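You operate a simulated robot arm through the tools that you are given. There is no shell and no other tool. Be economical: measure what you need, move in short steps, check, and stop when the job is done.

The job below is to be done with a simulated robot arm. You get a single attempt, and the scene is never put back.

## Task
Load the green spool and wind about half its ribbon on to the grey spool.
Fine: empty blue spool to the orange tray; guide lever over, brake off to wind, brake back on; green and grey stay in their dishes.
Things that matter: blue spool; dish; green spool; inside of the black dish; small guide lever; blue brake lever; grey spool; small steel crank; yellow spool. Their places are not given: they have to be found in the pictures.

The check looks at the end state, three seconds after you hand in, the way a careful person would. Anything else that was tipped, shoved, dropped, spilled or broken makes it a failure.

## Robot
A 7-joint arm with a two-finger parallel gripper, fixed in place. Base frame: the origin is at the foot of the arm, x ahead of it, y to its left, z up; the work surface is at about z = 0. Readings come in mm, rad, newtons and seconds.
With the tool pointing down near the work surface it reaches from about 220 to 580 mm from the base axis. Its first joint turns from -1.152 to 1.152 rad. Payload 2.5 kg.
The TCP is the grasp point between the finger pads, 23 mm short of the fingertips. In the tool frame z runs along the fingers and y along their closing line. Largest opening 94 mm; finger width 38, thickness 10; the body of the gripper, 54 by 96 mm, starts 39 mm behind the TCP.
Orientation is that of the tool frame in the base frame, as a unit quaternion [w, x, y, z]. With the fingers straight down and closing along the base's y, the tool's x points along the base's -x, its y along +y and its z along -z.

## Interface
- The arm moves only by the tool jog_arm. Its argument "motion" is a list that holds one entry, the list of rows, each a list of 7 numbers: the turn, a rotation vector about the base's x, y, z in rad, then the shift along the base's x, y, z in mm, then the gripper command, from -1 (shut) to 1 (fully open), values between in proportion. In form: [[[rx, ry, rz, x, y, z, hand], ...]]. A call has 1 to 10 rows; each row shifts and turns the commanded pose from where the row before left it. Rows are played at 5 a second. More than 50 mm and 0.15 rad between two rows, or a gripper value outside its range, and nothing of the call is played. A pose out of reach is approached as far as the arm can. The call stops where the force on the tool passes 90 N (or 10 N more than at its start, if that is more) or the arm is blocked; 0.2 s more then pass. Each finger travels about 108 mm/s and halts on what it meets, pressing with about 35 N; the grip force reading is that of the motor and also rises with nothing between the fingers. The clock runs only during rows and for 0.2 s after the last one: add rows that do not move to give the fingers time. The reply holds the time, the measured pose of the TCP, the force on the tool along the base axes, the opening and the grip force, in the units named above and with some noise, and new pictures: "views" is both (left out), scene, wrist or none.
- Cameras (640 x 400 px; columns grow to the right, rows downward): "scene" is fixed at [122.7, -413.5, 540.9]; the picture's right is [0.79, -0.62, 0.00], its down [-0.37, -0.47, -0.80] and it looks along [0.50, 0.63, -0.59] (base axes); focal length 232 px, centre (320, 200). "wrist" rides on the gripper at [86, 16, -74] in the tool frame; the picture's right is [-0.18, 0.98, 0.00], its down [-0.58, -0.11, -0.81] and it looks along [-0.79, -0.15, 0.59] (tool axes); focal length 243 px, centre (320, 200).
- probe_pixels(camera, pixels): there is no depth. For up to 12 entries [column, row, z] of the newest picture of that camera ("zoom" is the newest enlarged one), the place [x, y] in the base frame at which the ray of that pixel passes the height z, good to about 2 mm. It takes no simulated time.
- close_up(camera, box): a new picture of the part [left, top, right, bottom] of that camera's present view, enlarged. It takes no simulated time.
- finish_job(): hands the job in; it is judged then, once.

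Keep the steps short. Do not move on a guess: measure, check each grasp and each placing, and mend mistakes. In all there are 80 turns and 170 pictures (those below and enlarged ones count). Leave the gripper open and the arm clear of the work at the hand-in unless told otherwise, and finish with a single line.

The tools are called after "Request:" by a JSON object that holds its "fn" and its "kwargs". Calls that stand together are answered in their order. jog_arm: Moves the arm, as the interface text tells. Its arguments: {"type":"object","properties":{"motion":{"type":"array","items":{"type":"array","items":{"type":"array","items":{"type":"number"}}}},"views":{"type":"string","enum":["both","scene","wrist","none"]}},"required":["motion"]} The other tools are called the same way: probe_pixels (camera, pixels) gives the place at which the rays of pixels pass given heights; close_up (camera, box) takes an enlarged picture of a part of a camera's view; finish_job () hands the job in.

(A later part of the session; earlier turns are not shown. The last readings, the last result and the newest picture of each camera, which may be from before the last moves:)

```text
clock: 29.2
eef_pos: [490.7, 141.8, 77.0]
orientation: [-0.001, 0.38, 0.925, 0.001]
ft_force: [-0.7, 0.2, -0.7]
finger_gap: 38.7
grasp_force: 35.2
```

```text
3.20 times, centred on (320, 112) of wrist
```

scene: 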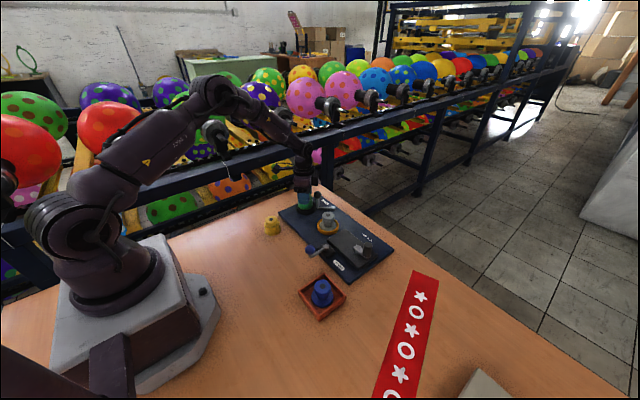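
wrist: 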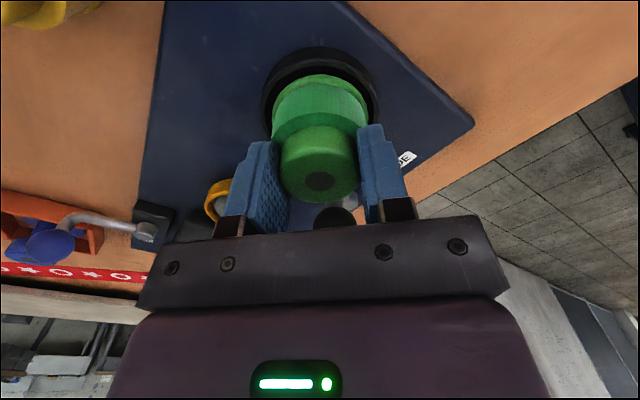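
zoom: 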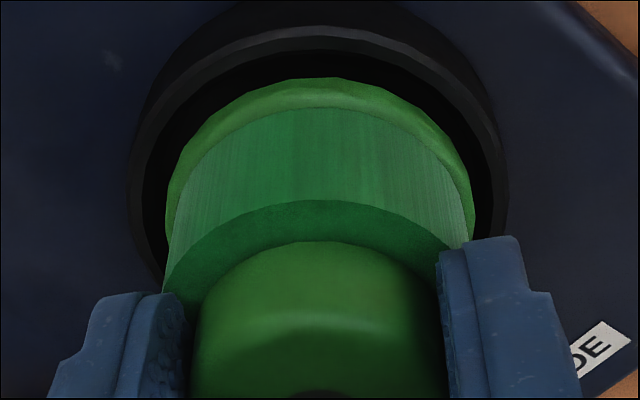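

Well centred over the dish. Lowering 8 mm, then creeping until contact.

Request:
{"fn": "jog_arm", "kwargs": {"motion": [[[0, 0, 0, 0, 0, -5, -1], [0, 0, 0, 0, 0, -2.5, -1], [0, 0, 0, 0, 0, 0, -1], [0, 0, 0, 0, 0, -1.5, -1], [0, 0, 0, 0, 0, 0, -1]]], "views": "none"}}

```text
clock: 30.4
eef_pos: [488.8, 140.0, 69.7]
orientation: [-0.001, 0.38, 0.925, 0.0]
ft_force: [0.5, -0.7, -0.6]
finger_gap: 38.2
grasp_force: 35.0
```

Request:
{"fn": "jog_arm", "kwargs": {"motion": [[[0, 0, 0, 0, 0, -1.5, -1], [0, 0, 0, 0, 0, 0, -1], [0, 0, 0, 0, 0, -1.5, -1], [0, 0, 0, 0, 0, 0, -1]]], "views": "none"}}

```text
clock: 31.4
eef_pos: [491.8, 141.0, 66.2]
orientation: [0.0, 0.38, 0.925, 0.002]
ft_force: [-9.1, -3.3, 19.3]
finger_gap: 38.4
grasp_force: 34.8
```

Contact at z≈66, the expected seating height. I ease up 1 mm, open, and rise.

Request:
{"fn": "jog_arm", "kwargs": {"motion": [[[0, 0, 0, 0, 0, 1, -1], [0, 0, 0, 0, 0, 0, 0.6], [0, 0, 0, 0, 0, 0, 0.6], [0, 0, 0, 0, 0, 0, 0.6], [0, 0, 0, 0, 0, 20, 0.6], [0, 0, 0, 0, 0, 40, 1], [0, 0, 0, 0, 0, 40, 1], [0, 0, 0, 0, 0, 30, 1]]]}}

Request:
{"fn": "close_up", "kwargs": {"camera": "scene", "box": [270, 175, 350, 225]}}

Request:
{"fn": "close_up", "kwargs": {"camera": "wrist", "box": [220, 0, 420, 125]}}

```text
clock: 33.2
eef_pos: [490.3, 140.7, 197.1]
orientation: [0.0, 0.381, 0.925, -0.001]
ft_force: [0.5, -0.5, -1.4]
finger_gap: 94.1
grasp_force: 0.0
```

scene: 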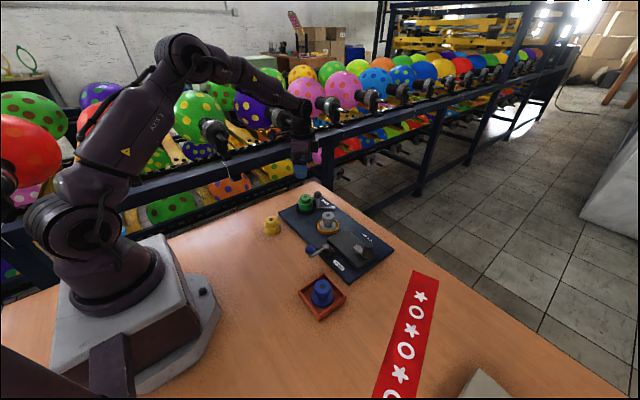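
wrist: 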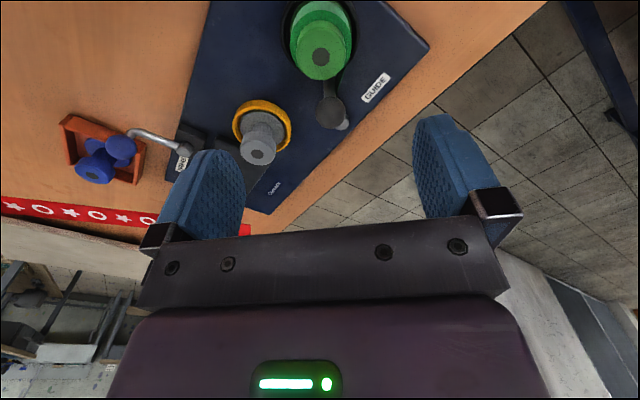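

```text
8.00 times, centred on (310, 200) of scene
```

zoom: 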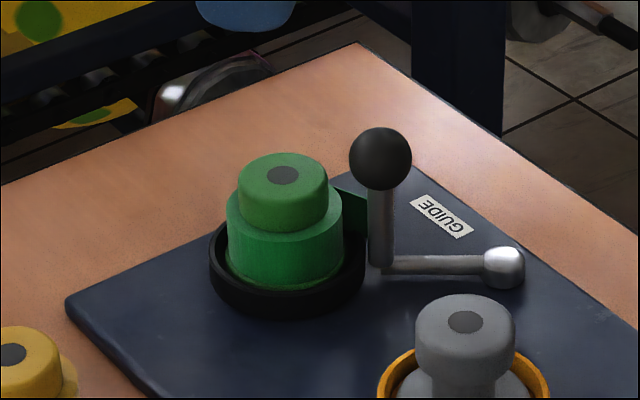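

```text
3.20 times, centred on (320, 62) of wrist
```

zoom: 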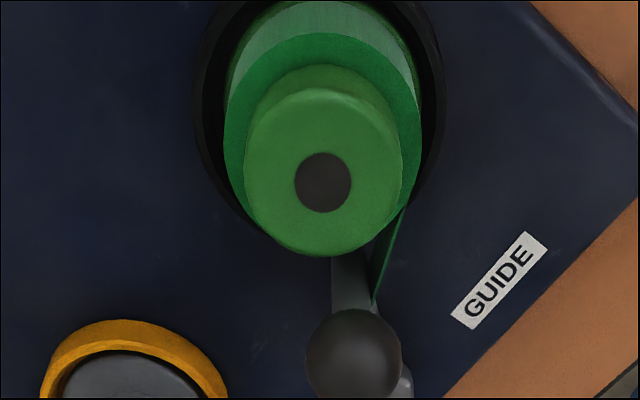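

Green is seated in the dish and its ribbon now reaches the guide lever. Next I measure the guide knob and pivot accurately, along with brake, crank and green top.

Request:
{"fn": "probe_pixels", "kwargs": {"camera": "scene", "pixels": [[317.5, 194.7, 70], [317.5, 194.7, 80], [317.5, 194.7, 90], [332.9, 208.2, 20], [332.9, 208.2, 25], [318, 207.8, 15], [310, 249.5, 60]]}}

Request:
{"fn": "probe_pixels", "kwargs": {"camera": "wrist", "pixels": [[330.6, 110.3, 70], [330.6, 110.3, 80], [330.6, 110.3, 90], [345, 122, 20], [320, 56, 62], [122, 147, 60]]}}

```text
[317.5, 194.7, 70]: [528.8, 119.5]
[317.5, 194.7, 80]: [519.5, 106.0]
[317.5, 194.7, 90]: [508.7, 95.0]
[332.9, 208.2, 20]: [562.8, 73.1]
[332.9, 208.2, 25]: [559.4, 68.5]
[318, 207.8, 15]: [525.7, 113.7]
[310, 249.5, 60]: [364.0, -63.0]
```

```text
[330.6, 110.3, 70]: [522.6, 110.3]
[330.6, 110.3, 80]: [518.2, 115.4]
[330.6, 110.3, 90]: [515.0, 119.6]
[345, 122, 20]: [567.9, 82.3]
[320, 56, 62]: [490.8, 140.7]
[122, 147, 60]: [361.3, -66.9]
```

Knob at about (522,113,75), ball ≈27 mm wide; pivot at about (566,78), so swing radius is ≈56. I move above it with the fingers tangential to the arc, and descend to TCP z≈92 so the tips stay above the spool tops.

Request:
{"fn": "jog_arm", "kwargs": {"motion": [[[0, 0, 0.1, 31.5, -28, 0, 0.4], [0, 0, 0, 0, 0, -40, 0.4], [0, 0, 0, 0, 0, -35, 0.4], [0, 0, 0, 0, 0, -15, 0.4], [0, 0, 0, 0, 0, -15, 0.4], [0, 0, 0, 0, 0, 0, 0.4]]]}}

Request:
{"fn": "close_up", "kwargs": {"camera": "scene", "box": [270, 160, 370, 222]}}

```text
clock: 34.6
eef_pos: [521.6, 113.5, 92.4]
orientation: [0.0, 0.334, 0.942, 0.0]
ft_force: [0.3, 0.1, 0.5]
finger_gap: 65.9
grasp_force: 0.1
```

scene: 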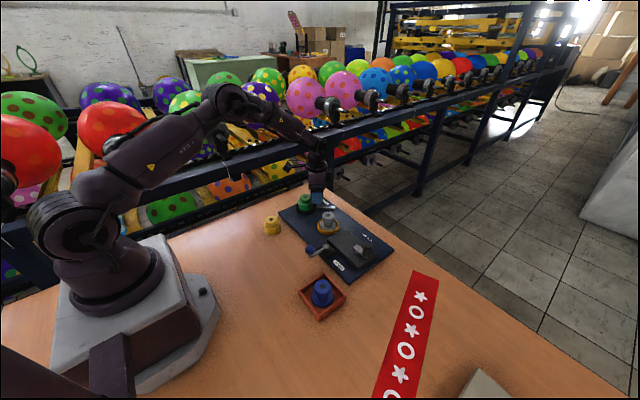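
wrist: 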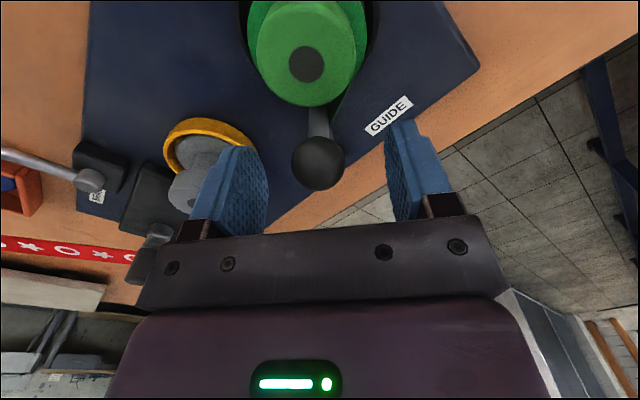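

```text
6.40 times, centred on (320, 191) of scene
```

zoom: 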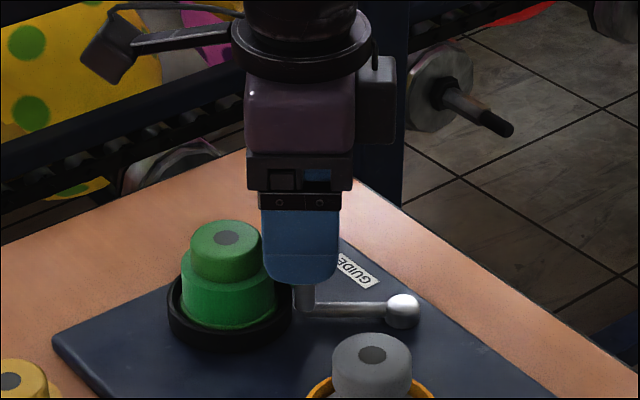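

The knob sits centred between the fingers. I narrow to a loose cage (≈34 mm) and swing the lever along the first half of its arc, turning the hand with it.

Request:
{"fn": "jog_arm", "kwargs": {"motion": [[[0, 0, 0, 0, 0, 0, -0.3], [0, 0, 0, 0, 0, 0, -0.3], [0, 0, 0.122, -3.7, -5.5, 0, -0.3], [0, 0, 0.122, -3.3, -6.1, 0, -0.3], [0, 0, 0.122, -2.4, -6.4, 0, -0.3], [0, 0, 0.122, -1.7, -6.6, 0, -0.3], [0, 0, 0.122, -0.8, -6.8, 0, -0.3], [0, 0, 0, 0, 0, 0, -0.3]]]}}

Request:
{"fn": "close_up", "kwargs": {"camera": "scene", "box": [270, 160, 370, 222]}}

```text
clock: 36.4
eef_pos: [509.6, 80.5, 91.2]
orientation: [0.0, 0.034, 0.999, 0.001]
ft_force: [0.0, -0.2, -0.5]
finger_gap: 33.0
grasp_force: 0.1
```

scene: 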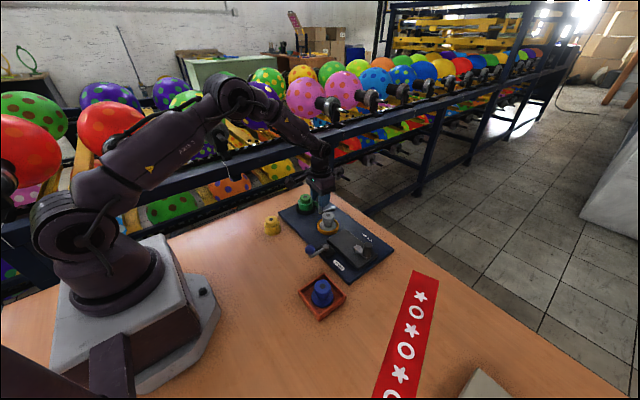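
wrist: 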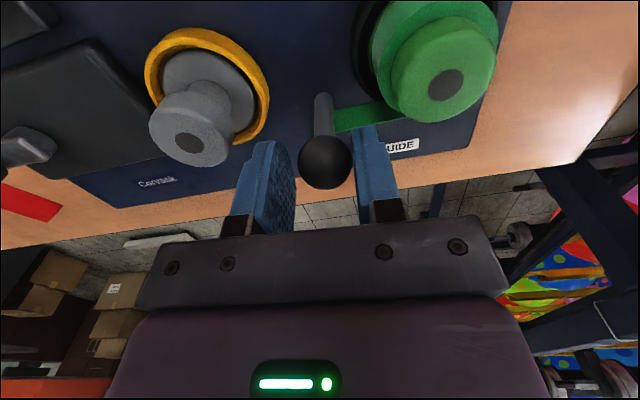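

```text
6.40 times, centred on (320, 191) of scene
```

zoom: 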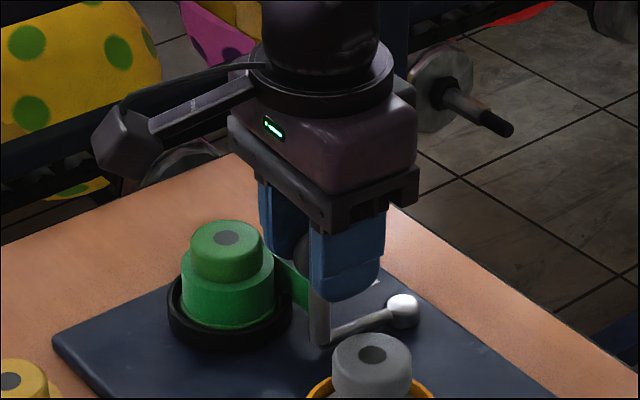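

The lever follows freely and the ribbon trails with it. I continue along the arc toward the grey side.

Request:
{"fn": "jog_arm", "kwargs": {"motion": [[[0, 0, 0.122, 0, -6.8, 0, -0.3], [0, 0, 0.122, 0.8, -6.8, 0, -0.3], [0, 0, 0.122, 1.7, -6.6, 0, -0.3], [0, 0, 0, 0, 0, 0, -0.3]]], "views": "wrist"}}

Request:
{"fn": "close_up", "kwargs": {"camera": "scene", "box": [270, 160, 370, 222]}}

```text
clock: 37.4
eef_pos: [512.0, 60.5, 91.2]
orientation: [0.0, -0.148, 0.989, 0.001]
ft_force: [-0.1, 0.6, 0.1]
finger_gap: 33.0
grasp_force: 0.1
```

wrist: 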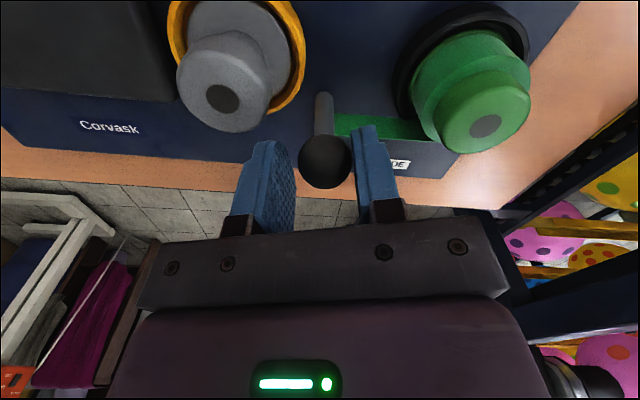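

```text
6.40 times, centred on (320, 191) of scene
```

zoom: 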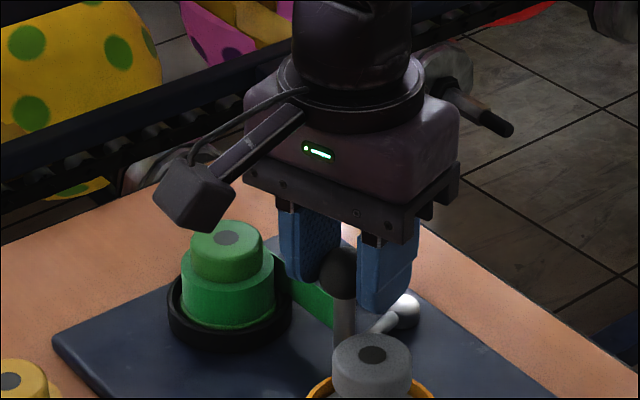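

Still free. Two more steps toward the mirror position, watching force.

Request:
{"fn": "jog_arm", "kwargs": {"motion": [[[0, 0, 0.122, 2.4, -6.4, 0, -0.3], [0, 0, 0, 0, 0, 0, -0.3], [0, 0, 0.122, 3.2, -6.1, 0, -0.3], [0, 0, 0, 0, 0, 0, -0.3]]], "views": "wrist"}}

Request:
{"fn": "close_up", "kwargs": {"camera": "scene", "box": [270, 160, 370, 222]}}

```text
clock: 38.4
eef_pos: [516.9, 48.5, 91.9]
orientation: [0.0, -0.267, 0.964, 0.0]
ft_force: [1.3, -0.7, 0.1]
finger_gap: 33.2
grasp_force: 0.7
```

wrist: 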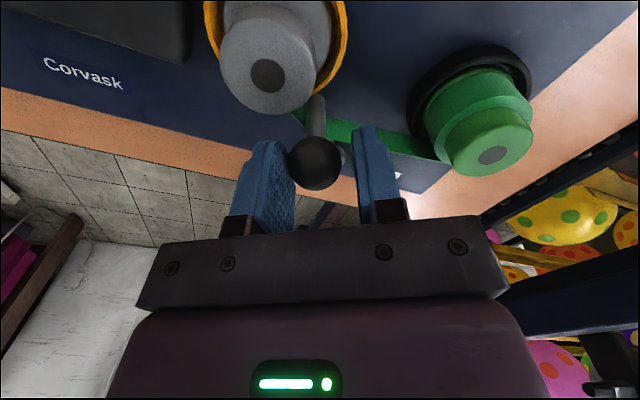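

```text
6.40 times, centred on (320, 191) of scene
```

zoom: 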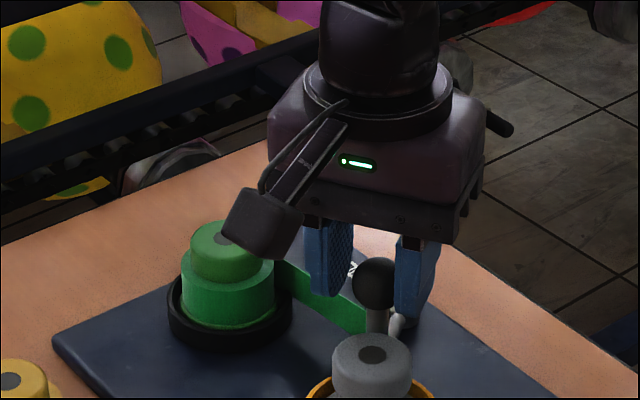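

The knob has run ahead onto the leading finger, and the ribbon now reaches grey, so the lever seems to snap over. I follow a step more to let it settle at its end.

Request:
{"fn": "jog_arm", "kwargs": {"motion": [[[0, 0, 0.1, 3.6, -5.6, 0, -0.3], [0, 0, 0, 0, 0, 0, -0.3], [0, 0, 0, 0, 0, 0, -0.3]]], "views": "wrist"}}

Request:
{"fn": "close_up", "kwargs": {"camera": "scene", "box": [270, 160, 370, 222]}}

```text
clock: 39.2
eef_pos: [520.5, 42.7, 92.4]
orientation: [0.001, -0.315, 0.949, 0.0]
ft_force: [-0.8, 1.7, 0.7]
finger_gap: 32.9
grasp_force: 0.1
```

wrist: 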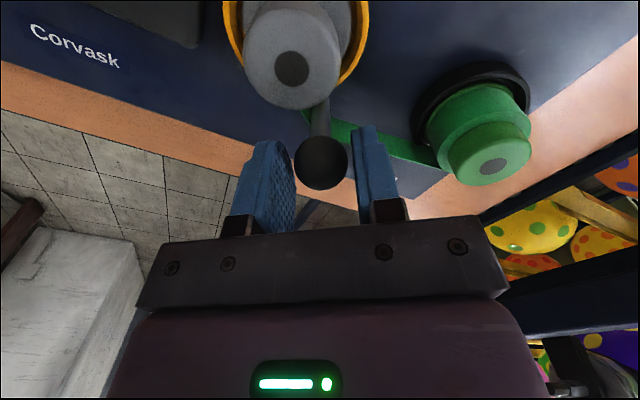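

```text
6.40 times, centred on (320, 191) of scene
```

zoom: 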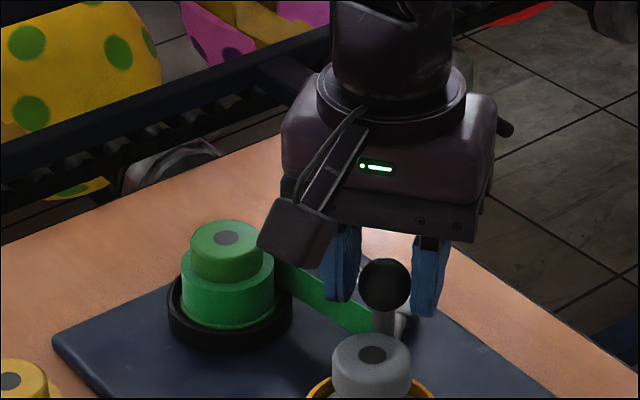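

The knob now sits near the mirror position (~(521,43)). One more short push tests for the end stop.

Request:
{"fn": "jog_arm", "kwargs": {"motion": [[[0, 0, 0, 2, -2.5, 0, -0.3], [0, 0, 0, 0, 0, 0, -0.3], [0, 0, 0, 2, -2.5, 0, -0.3], [0, 0, 0, 0, 0, 0, -0.3]]], "views": "wrist"}}

Request:
{"fn": "close_up", "kwargs": {"camera": "scene", "box": [270, 160, 370, 222]}}

```text
clock: 40.2
eef_pos: [523.8, 39.0, 90.7]
orientation: [-0.001, -0.315, 0.949, 0.002]
ft_force: [-6.7, 6.8, 1.5]
finger_gap: 37.0
grasp_force: 4.9
```

wrist: 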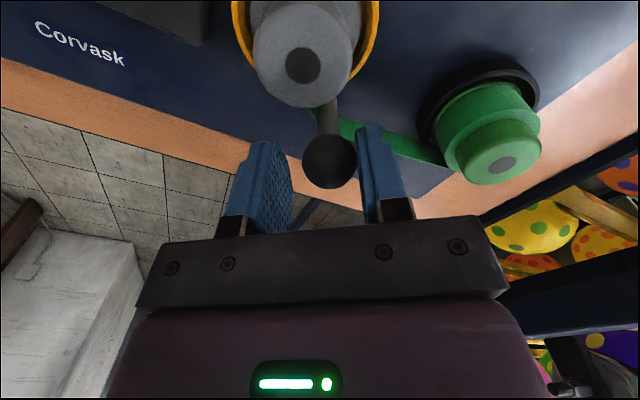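

```text
6.40 times, centred on (320, 191) of scene
```

zoom: 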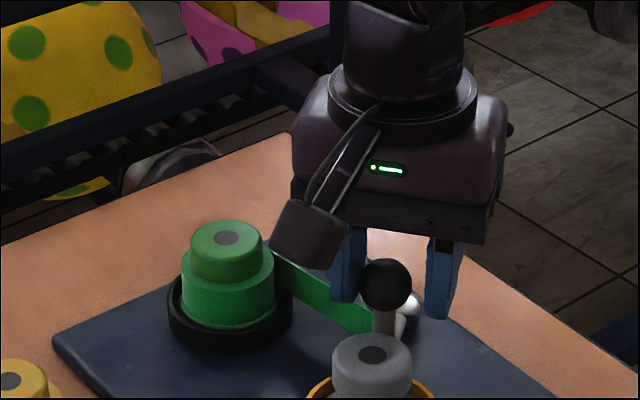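

End stop felt (≈10 N, fingers spread). The guide is over. I back off 4 mm, open, and rise to z≈220.

Request:
{"fn": "jog_arm", "kwargs": {"motion": [[[0, 0, 0, -3, 3.5, 0, -0.3], [0, 0, 0, 0, 0, 0, 0.3], [0, 0, 0, 0, 0, 10, 0.3], [0, 0, 0, 0, 0, 40, 0.3], [0, 0, 0, 0, 0, 40, 0.6], [0, 0, 0, 0, 0, 40, 1], [0, 0, 0, 0, 0, 0, 1]]]}}

Request:
{"fn": "close_up", "kwargs": {"camera": "scene", "box": [280, 185, 400, 275]}}

Request:
{"fn": "close_up", "kwargs": {"camera": "scene", "box": [295, 230, 355, 275]}}

```text
clock: 41.8
eef_pos: [521.4, 42.6, 221.2]
orientation: [0.0, -0.314, 0.95, 0.0]
ft_force: [0.0, -0.1, -0.4]
finger_gap: 93.9
grasp_force: 0.0
```

scene: 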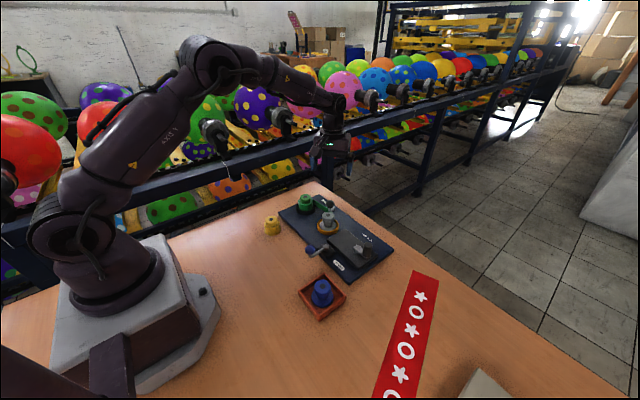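
wrist: 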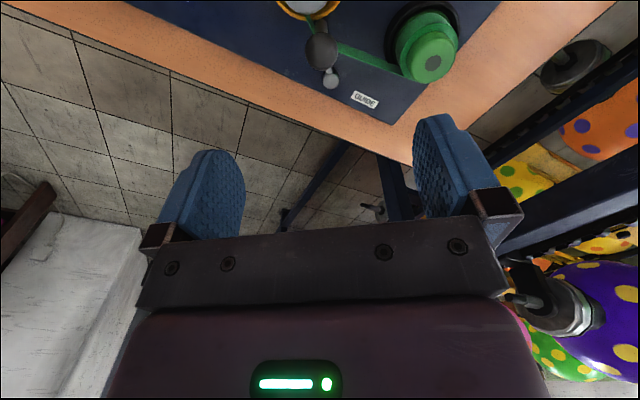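

```text
4.44 times, centred on (340, 230) of scene
```

zoom: 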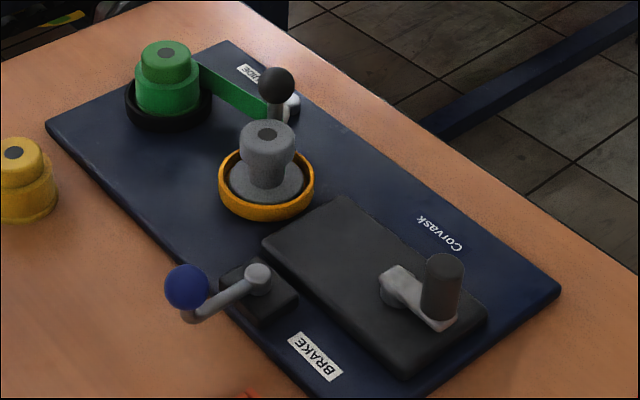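

```text
8.89 times, centred on (325, 252) of scene
```

zoom: 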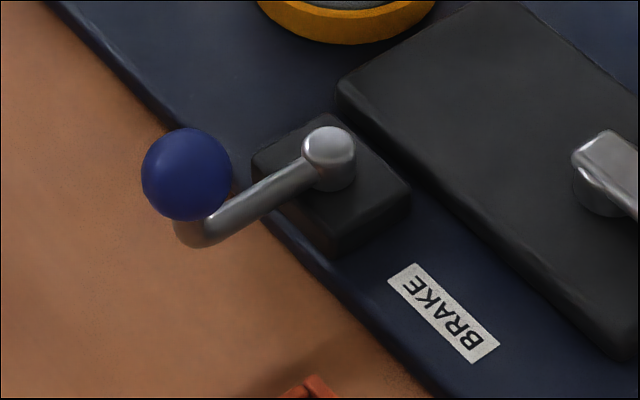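

The guide is over and the ribbon reaches grey. The brake is a vertical-axis lever with its ball at about (363,-64,62) and pivot near (424,-64). I move above the ball with the fingers closing along y.

Request:
{"fn": "jog_arm", "kwargs": {"motion": [[[0, 0, -0.13, -31.7, -21.4, 0, 1], [0, 0, -0.13, -31.7, -21.4, 0, 1], [0, 0, -0.13, -31.7, -21.4, 0, 1], [0, 0, -0.13, -31.7, -21.4, 0, 1], [0, 0, -0.12, -31.7, -21.4, -20, 1], [0, 0, 0, 0, 0, 0, 1]]], "views": "wrist"}}

Request:
{"fn": "close_up", "kwargs": {"camera": "wrist", "box": [200, 0, 440, 150]}}

```text
clock: 43.2
eef_pos: [363.4, -65.1, 202.2]
orientation: [0.0, 0.002, 1.0, 0.001]
ft_force: [0.1, -1.3, -0.1]
finger_gap: 93.8
grasp_force: 0.1
```

wrist: 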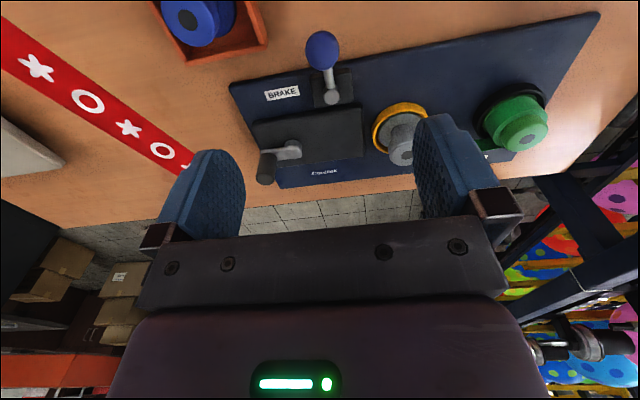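

```text
2.67 times, centred on (320, 75) of wrist
```

zoom: 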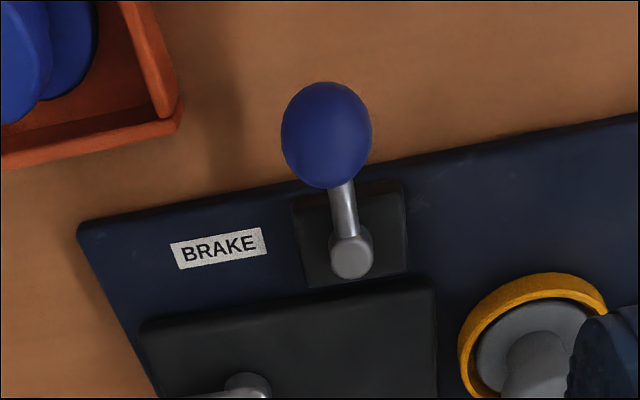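

Request:
{"fn": "probe_pixels", "kwargs": {"camera": "wrist", "pixels": [[322, 50, 55], [322, 50, 62], [332, 97, 25], [332, 97, 30], [293, 150, 35], [266, 165, 60]]}}

Request:
{"fn": "probe_pixels", "kwargs": {"camera": "scene", "pixels": [[316, 249.6, 55], [316, 249.6, 62], [332.2, 246, 25], [332.2, 246, 30]]}}

```text
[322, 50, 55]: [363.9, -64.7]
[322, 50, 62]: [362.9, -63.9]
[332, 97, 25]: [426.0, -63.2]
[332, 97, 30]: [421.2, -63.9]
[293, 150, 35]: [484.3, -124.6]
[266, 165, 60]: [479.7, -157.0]
```

```text
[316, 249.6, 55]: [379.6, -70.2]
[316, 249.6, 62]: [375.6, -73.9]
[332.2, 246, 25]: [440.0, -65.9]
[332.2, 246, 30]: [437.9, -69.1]
```

Ball (363,-64), pivot (423,-63), radius ≈60. I descend around the ball to TCP z≈76 and cage it.

Request:
{"fn": "jog_arm", "kwargs": {"motion": [[[0, 0, 0, 0, 0.5, -45, 0.4], [0, 0, 0, 0, 0, -40, 0.4], [0, 0, 0, 0, 0, -25, 0.4], [0, 0, 0, 0, 0, -16, 0.4], [0, 0, 0, 0, 0, 0, -0.3], [0, 0, 0, 0, 0, 0, -0.3], [0, 0, 0, 0, 0, 0, -0.3]]], "views": "wrist"}}

Request:
{"fn": "close_up", "kwargs": {"camera": "scene", "box": [270, 210, 370, 272]}}

```text
clock: 44.8
eef_pos: [362.8, -64.0, 74.9]
orientation: [0.0, 0.0, 1.0, -0.001]
ft_force: [-0.9, 0.8, -0.1]
finger_gap: 32.6
grasp_force: 0.1
```

wrist: 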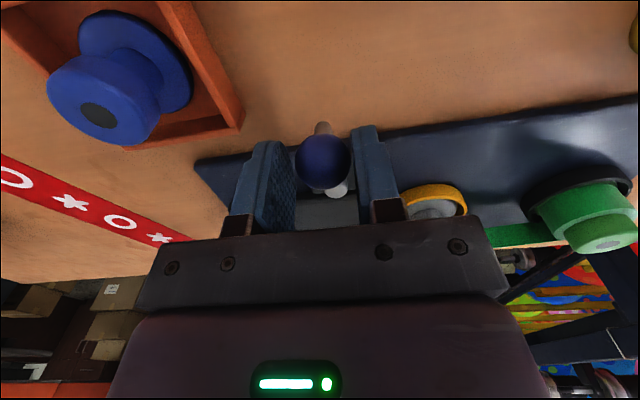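

```text
6.40 times, centred on (320, 241) of scene
```

zoom: 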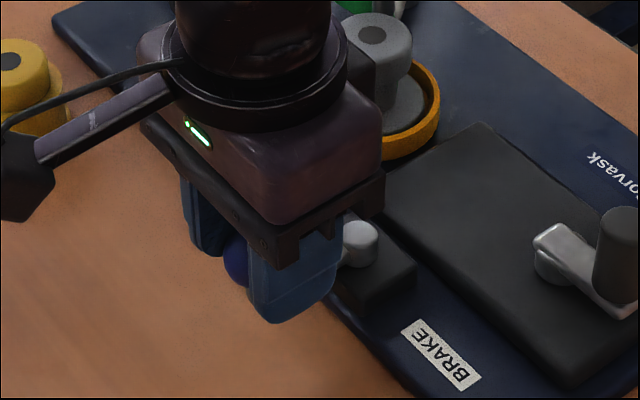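

Ball caged. I nudge toward -y by 8 mm to see whether it moves freely or meets a stop.

Request:
{"fn": "jog_arm", "kwargs": {"motion": [[[0, 0, 0, 0, -4, 0, -0.3], [0, 0, 0, 0, -4, 0, -0.3], [0, 0, 0, 0, 0, 0, -0.3]]], "views": "wrist"}}

```text
clock: 45.6
eef_pos: [363.6, -71.0, 75.9]
orientation: [0.0, -0.001, 1.0, 0.002]
ft_force: [-0.1, 20.3, 4.8]
finger_gap: 42.1
grasp_force: 10.1
```

wrist: 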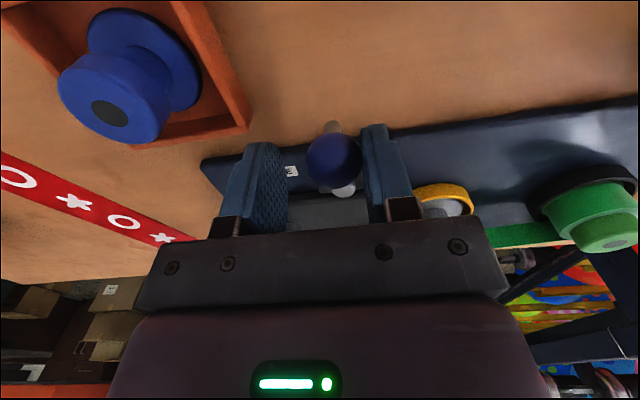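

A stop on that side (20 N, ball not moving). I go back and nudge toward +y instead.

Request:
{"fn": "jog_arm", "kwargs": {"motion": [[[0, 0, 0, 0, 8, 0, -0.3], [0, 0, 0, 0, 4, 0, -0.3], [0, 0, 0, 0, 4, 0, -0.3], [0, 0, 0, 0, 0, 0, -0.3]]], "views": "wrist"}}

```text
clock: 46.6
eef_pos: [364.6, -58.3, 76.6]
orientation: [0.0, 0.0, 1.0, 0.0]
ft_force: [-0.2, -1.3, -0.5]
finger_gap: 33.2
grasp_force: 0.5
```

wrist: 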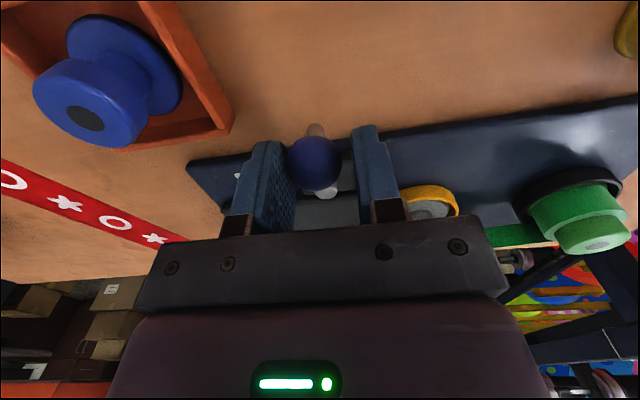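

Moves easily this way. I follow the arc toward +y four steps, turning the hand with it.

Request:
{"fn": "jog_arm", "kwargs": {"motion": [[[0, 0, -0.122, 0.5, 7.3, 0, -0.3], [0, 0, -0.122, 1.3, 7.2, 0, -0.3], [0, 0, -0.122, 2.2, 7, 0, -0.3], [0, 0, -0.122, 3.1, 6.7, 0, -0.3], [0, 0, 0, 0, 0, 0, -0.3]]], "views": "wrist"}}

Request:
{"fn": "close_up", "kwargs": {"camera": "scene", "box": [270, 210, 370, 272]}}

```text
clock: 47.8
eef_pos: [370.9, -27.9, 76.4]
orientation: [0.0, 0.243, 0.97, 0.0]
ft_force: [0.4, -0.6, -0.4]
finger_gap: 32.9
grasp_force: 0.1
```

wrist: 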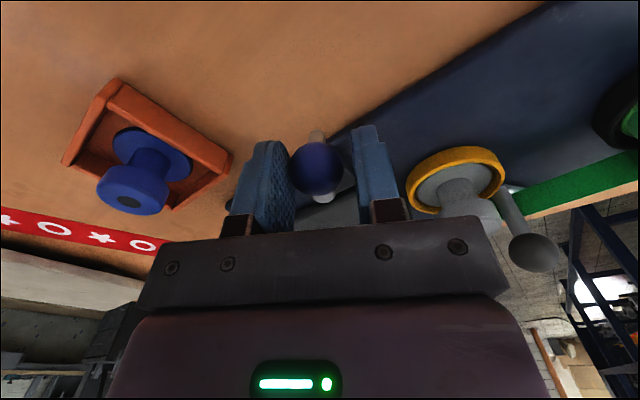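

```text
6.40 times, centred on (320, 241) of scene
```

zoom: 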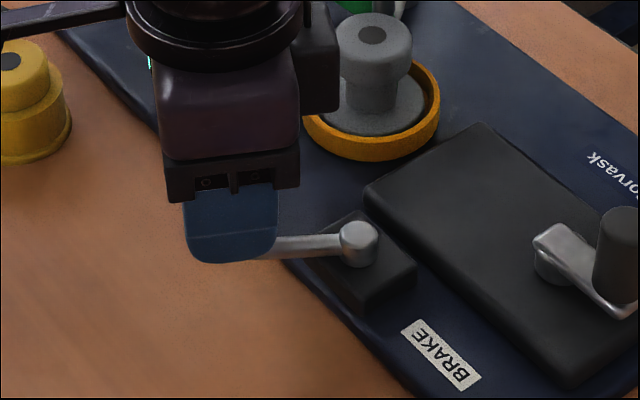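

Still free. Three more steps.

Request:
{"fn": "jog_arm", "kwargs": {"motion": [[[0, 0, -0.122, 4.6, 5.7, 0, -0.3], [0, 0, -0.122, 5.2, 5.1, 0, -0.3], [0, 0, 0, 0, 0, 0, -0.3], [0, 0, -0.122, 5.8, 4.5, 0, -0.3], [0, 0, 0, 0, 0, 0, -0.3]]], "views": "wrist"}}

Request:
{"fn": "close_up", "kwargs": {"camera": "scene", "box": [270, 210, 370, 272]}}

```text
clock: 49.0
eef_pos: [384.9, -16.1, 75.4]
orientation: [-0.001, 0.416, 0.909, -0.003]
ft_force: [-13.7, -24.3, -2.3]
finger_gap: 44.6
grasp_force: 13.1
```

wrist: 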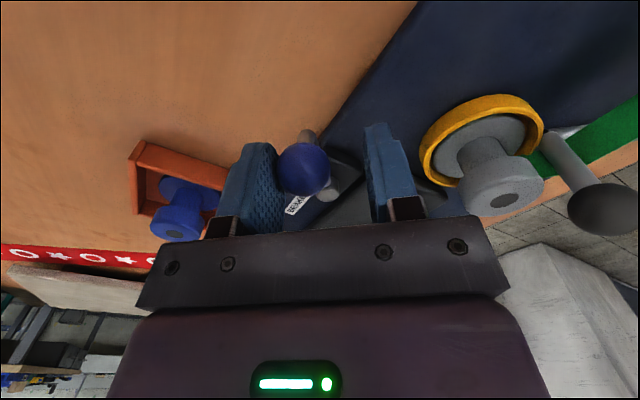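

```text
6.40 times, centred on (320, 241) of scene
```

zoom: 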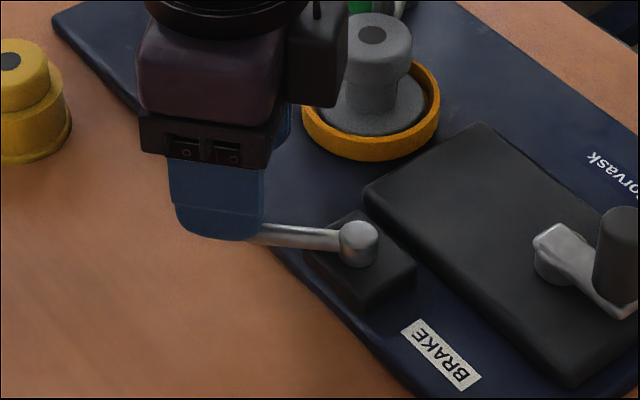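

Stop reached at about 40° of swing (28 N): brake off. I back off to relieve, open, and rise.

Request:
{"fn": "jog_arm", "kwargs": {"motion": [[[0, 0, 0, -5.8, -4.5, 0, -0.3], [0, 0, 0, -3, -3.5, 0, -0.3], [0, 0, 0, 0, 0, 0, 0.3], [0, 0, 0, 0, 0, 0, 0.3], [0, 0, 0, 0, 0, 20, 0.3], [0, 0, 0, 0, 0, 40, 0.6], [0, 0, 0, 0, 0, 50, 1], [0, 0, 0, 0, 0, 30, 1], [0, 0, 0, 0, 0, 0, 1]]]}}

Request:
{"fn": "close_up", "kwargs": {"camera": "scene", "box": [290, 205, 400, 274]}}

```text
clock: 51.0
eef_pos: [377.0, -21.1, 217.1]
orientation: [0.0, 0.415, 0.91, 0.0]
ft_force: [-0.7, 0.5, 0.1]
finger_gap: 94.0
grasp_force: 0.0
```

scene: 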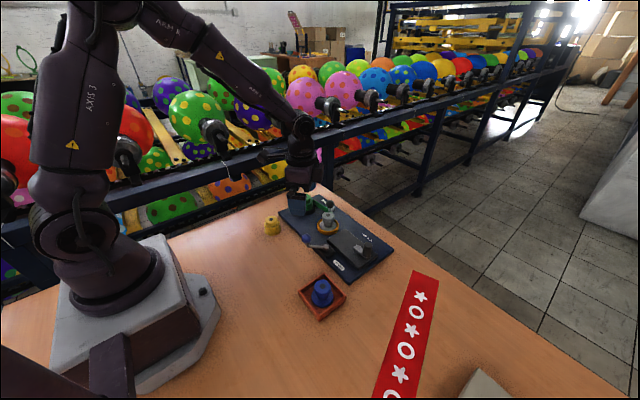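
wrist: 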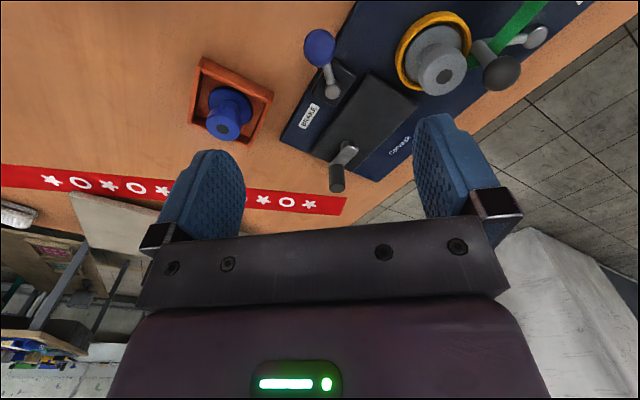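

```text
5.80 times, centred on (345, 240) of scene
```

zoom: 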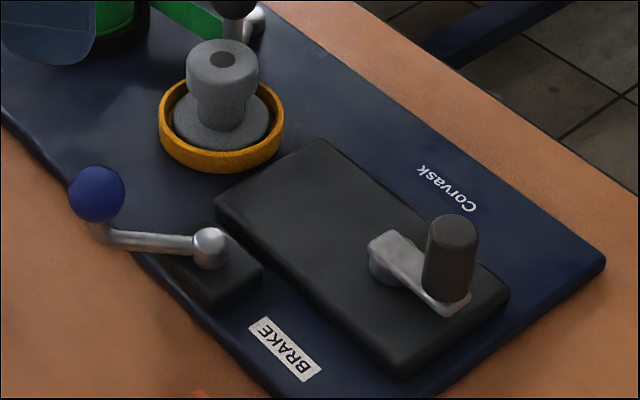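

Brake lever stays over. Now I measure the crank: hub and dark handle in both pictures.

Request:
{"fn": "close_up", "kwargs": {"camera": "wrist", "box": [300, 100, 400, 200]}}

Request:
{"fn": "probe_pixels", "kwargs": {"camera": "scene", "pixels": [[367.7, 244.8, 50], [367.7, 244.8, 60], [367.7, 244.8, 70], [366.9, 257, 30], [356, 248.5, 35]]}}

Request:
{"fn": "probe_pixels", "kwargs": {"camera": "wrist", "pixels": [[337, 186, 50], [337, 186, 60], [337, 186, 70], [337, 168, 30], [348, 152, 35], [438, 75, 62], [489, 75, 75]]}}

```text
4.00 times, centred on (350, 150) of wrist
```

zoom: 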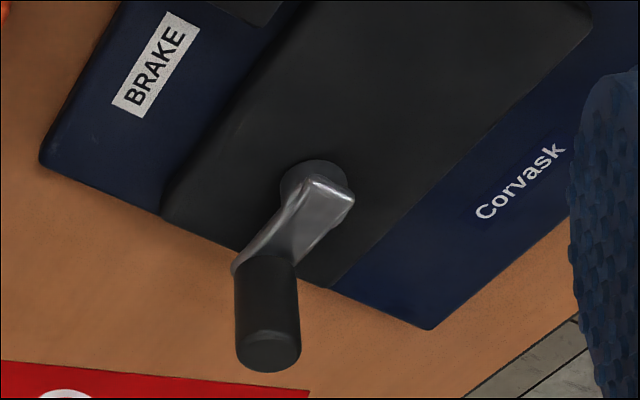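

```text
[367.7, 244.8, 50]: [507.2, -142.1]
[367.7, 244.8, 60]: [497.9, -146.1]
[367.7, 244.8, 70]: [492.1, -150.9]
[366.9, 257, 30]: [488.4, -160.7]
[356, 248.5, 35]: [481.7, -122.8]
```

```text
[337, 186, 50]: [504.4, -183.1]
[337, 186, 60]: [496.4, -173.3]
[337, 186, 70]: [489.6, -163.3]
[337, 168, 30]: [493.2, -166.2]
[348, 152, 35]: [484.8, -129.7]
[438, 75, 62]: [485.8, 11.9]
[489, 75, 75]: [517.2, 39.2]
```

The crank hub is at about (484,-125). Its handle (≈24 mm thick, z 38–78) is at about (486,-157). I move above it with the fingers again closing along y.

Request:
{"fn": "jog_arm", "kwargs": {"motion": [[[0, 0, 0.143, 18.2, -22.6, -9, 1], [0, 0, 0.143, 18.2, -22.6, -9, 1], [0, 0, 0.143, 18.2, -22.6, -9, 1], [0, 0, 0.143, 18.2, -22.6, -9, 1], [0, 0, 0.143, 18.2, -22.6, -9, 1], [0, 0, 0.143, 18, -22.5, -9, 1], [0, 0, 0, 0, 0, 0, 1]]], "views": "wrist"}}

Request:
{"fn": "close_up", "kwargs": {"camera": "wrist", "box": [240, 0, 400, 100]}}

Request:
{"fn": "close_up", "kwargs": {"camera": "scene", "box": [330, 215, 400, 259]}}

```text
clock: 52.6
eef_pos: [487.1, -157.3, 162.0]
orientation: [0.0, -0.002, 1.0, 0.0]
ft_force: [-0.4, 0.3, -0.1]
finger_gap: 94.0
grasp_force: 0.1
```

wrist: 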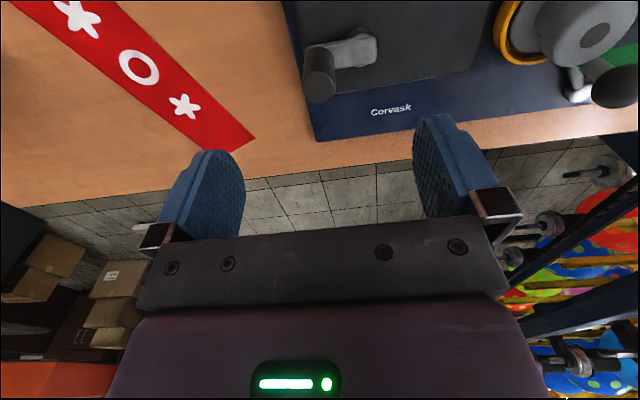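

```text
4.00 times, centred on (320, 50) of wrist
```

zoom: 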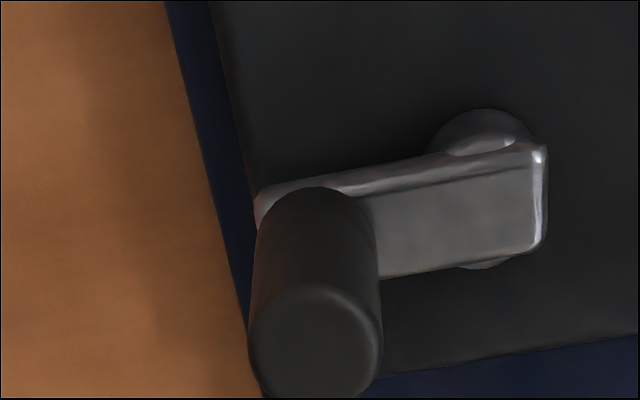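

```text
9.09 times, centred on (365, 237) of scene
```

zoom: 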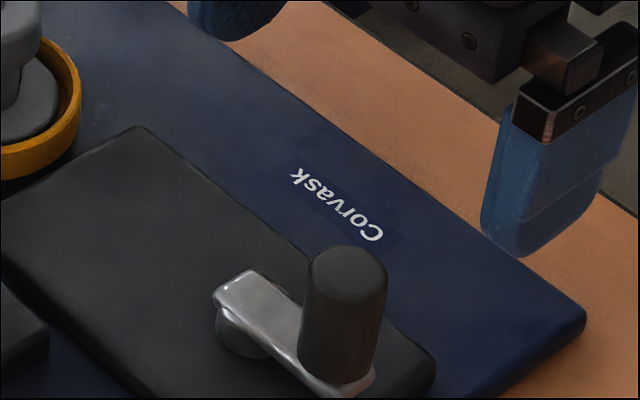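

Request:
{"fn": "probe_pixels", "kwargs": {"camera": "wrist", "pixels": [[319, 85, 70], [319, 85, 78], [319, 62, 45], [364, 46, 38], [361, 46, 38], [360, 44, 33], [594, 35, 62]]}}

Request:
{"fn": "probe_pixels", "kwargs": {"camera": "scene", "pixels": [[368, 244.2, 70], [368, 244.2, 78], [355.5, 247, 38]]}}

```text
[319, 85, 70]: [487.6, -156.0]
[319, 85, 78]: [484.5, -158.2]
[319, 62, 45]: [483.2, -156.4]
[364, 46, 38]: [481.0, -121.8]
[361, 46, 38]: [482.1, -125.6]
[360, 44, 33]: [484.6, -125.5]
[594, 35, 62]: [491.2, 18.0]
```

```text
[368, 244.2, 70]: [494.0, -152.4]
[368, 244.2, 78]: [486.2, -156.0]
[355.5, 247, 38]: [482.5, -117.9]
```

Handle at (485,-157), hub about (483,-124). I descend to TCP z≈68 (tips above the crank arm) and grip the handle.

Request:
{"fn": "jog_arm", "kwargs": {"motion": [[[0, 0, 0, -1.5, 0, -40, 0.5], [0, 0, 0, 0, 0, -34, 0.5], [0, 0, 0, 0, 0, -20, 0.5], [0, 0, 0, 0, 0, 0, 0.5], [0, 0, 0, 0, 0, 0, -1], [0, 0, 0, 0, 0, 0, -1], [0, 0, 0, 0, 0, 0, -1]]], "views": "wrist"}}

Request:
{"fn": "close_up", "kwargs": {"camera": "scene", "box": [280, 185, 400, 260]}}

```text
clock: 54.2
eef_pos: [484.0, -156.1, 67.5]
orientation: [0.0, -0.001, 1.0, 0.0]
ft_force: [0.0, -9.0, 0.6]
finger_gap: 22.6
grasp_force: 34.9
```

wrist: 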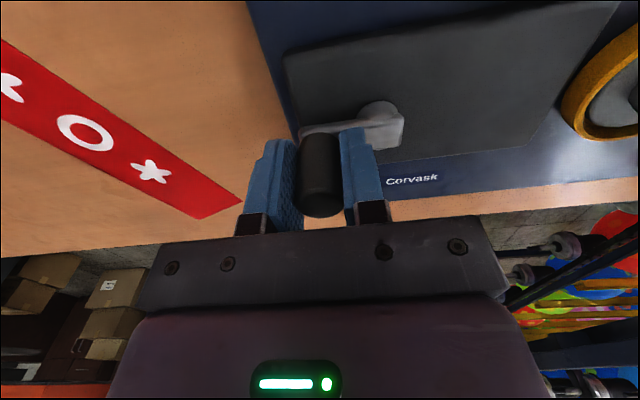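

```text
5.33 times, centred on (340, 222) of scene
```

zoom: 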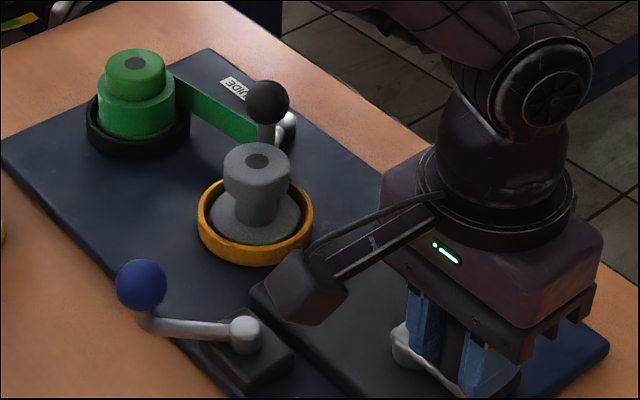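

Handle gripped (22.6 mm). I try 30° clockwise (seen from above), the direction that draws ribbon onto grey's guide side, and check forces and the ribbon.

Request:
{"fn": "jog_arm", "kwargs": {"motion": [[[0, 0, 0, -8.5, 1.1, 0, -1], [0, 0, 0, 0, 0, 0, -1], [0, 0, 0, -8, 3.3, 0, -1], [0, 0, 0, 0, 0, 0, -1]]], "views": "wrist"}}

Request:
{"fn": "close_up", "kwargs": {"camera": "scene", "box": [280, 185, 400, 260]}}

```text
clock: 55.2
eef_pos: [468.4, -154.3, 68.9]
orientation: [0.003, -0.001, 1.0, -0.002]
ft_force: [14.8, -23.4, 0.2]
finger_gap: 22.3
grasp_force: 34.9
```

wrist: 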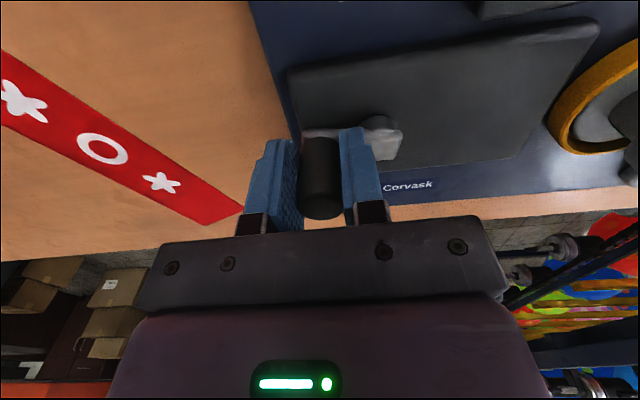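

```text
5.33 times, centred on (340, 222) of scene
```

zoom: 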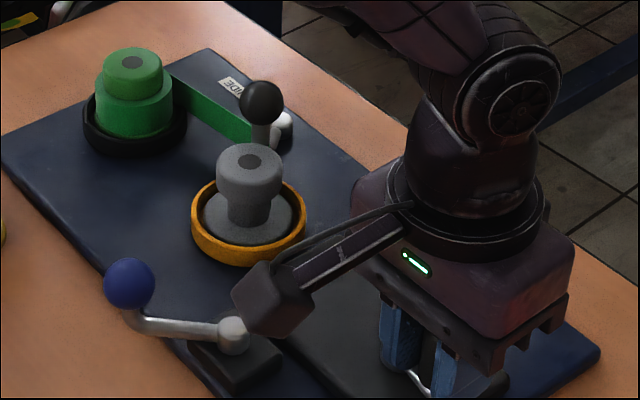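

The board itself shifted (right corner by about 7 mm toward -x), so clockwise meets resistance. I undo this motion immediately, in small steps, still gripping, and look again.

Request:
{"fn": "jog_arm", "kwargs": {"motion": [[[0, 0, 0, 4, -1.6, 0, -1], [0, 0, 0, 4, -1.6, 0, -1], [0, 0, 0, 4.2, -0.6, 0, -1], [0, 0, 0, 4.3, -0.6, 0, -1], [0, 0, 0, 0, 0, 0, -1]]], "views": "wrist"}}

Request:
{"fn": "close_up", "kwargs": {"camera": "scene", "box": [280, 185, 400, 260]}}

```text
clock: 56.4
eef_pos: [486.7, -152.6, 69.2]
orientation: [0.001, -0.003, 1.0, 0.004]
ft_force: [-6.4, 18.3, 25.6]
finger_gap: 22.3
grasp_force: 35.0
```

wrist: 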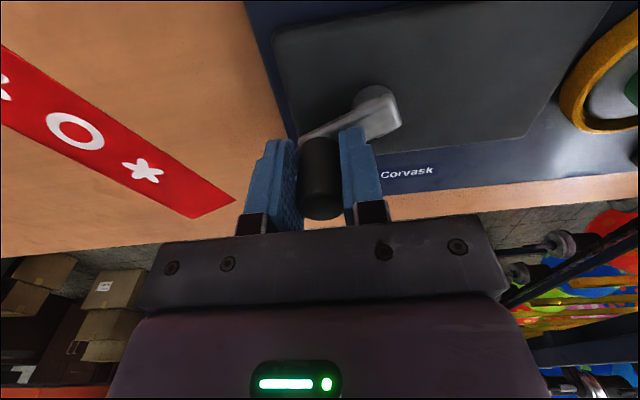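

```text
5.33 times, centred on (340, 222) of scene
```

zoom: 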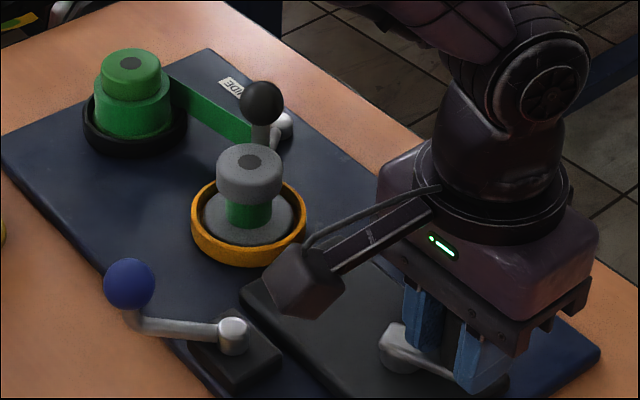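

Very useful: on the way back (counter-clockwise) green ribbon appeared on grey's core, so counter-clockwise is the winding direction. The tool is strained (18 N in y, 26 N in z), so I open to relieve it and re-measure.

Request:
{"fn": "jog_arm", "kwargs": {"motion": [[[0, 0, 0, 0, 0, 0, -0.2], [0, 0, 0, 0, 0, 0, 0.2], [0, 0, 0, 0, 0, 0, 0.2], [0, 0, 0, 0, 0, 40, 0.5], [0, 0, 0, 0, 0, 40, 0.8], [0, 0, 0, 0, 0, 20, 1], [0, 0, 0, 0, 0, 0, 1]]]}}

Request:
{"fn": "close_up", "kwargs": {"camera": "scene", "box": [270, 185, 400, 275]}}

Request:
{"fn": "close_up", "kwargs": {"camera": "wrist", "box": [240, 0, 480, 150]}}

```text
clock: 58.0
eef_pos: [485.6, -157.9, 169.0]
orientation: [0.001, -0.002, 1.0, 0.0]
ft_force: [0.3, -0.4, 0.1]
finger_gap: 93.9
grasp_force: 0.0
```

scene: 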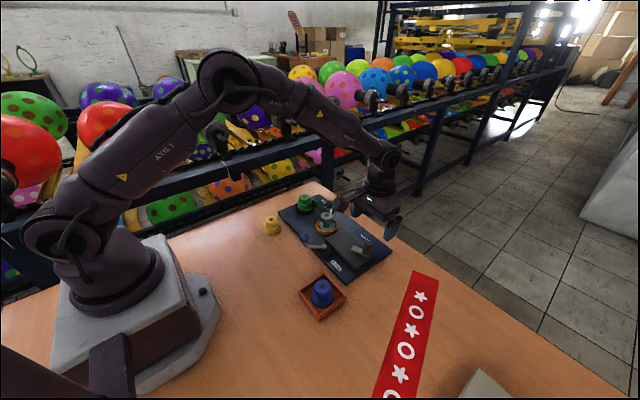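
wrist: 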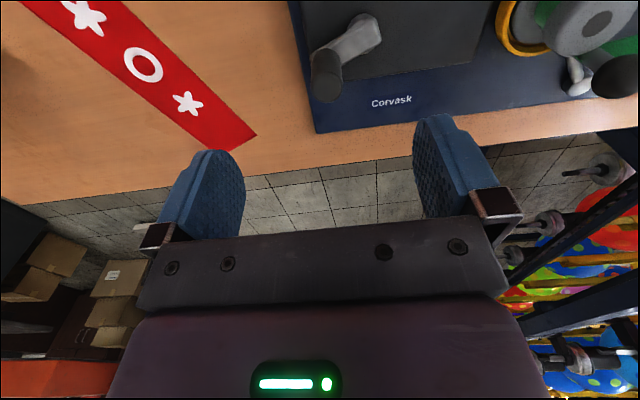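

```text
4.44 times, centred on (335, 230) of scene
```

zoom: 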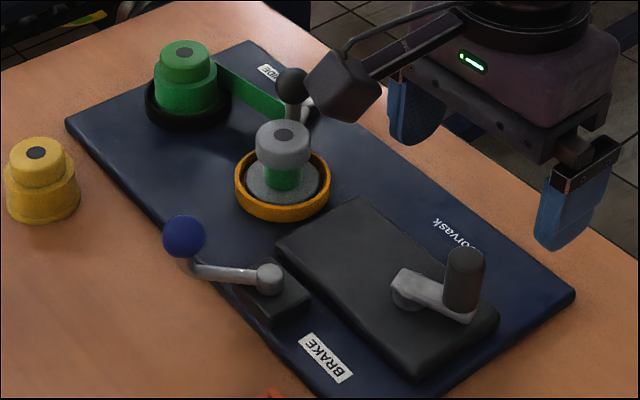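

```text
2.67 times, centred on (360, 75) of wrist
```

zoom: 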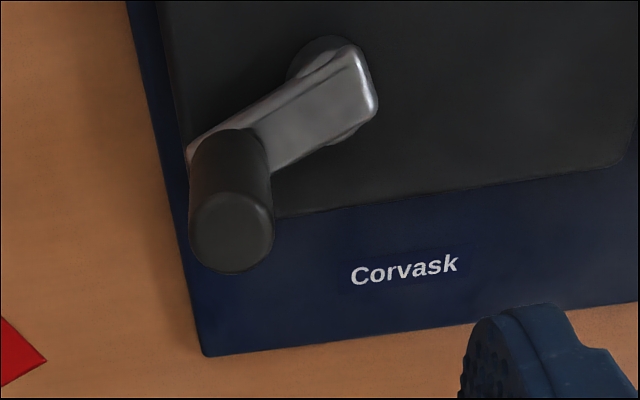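

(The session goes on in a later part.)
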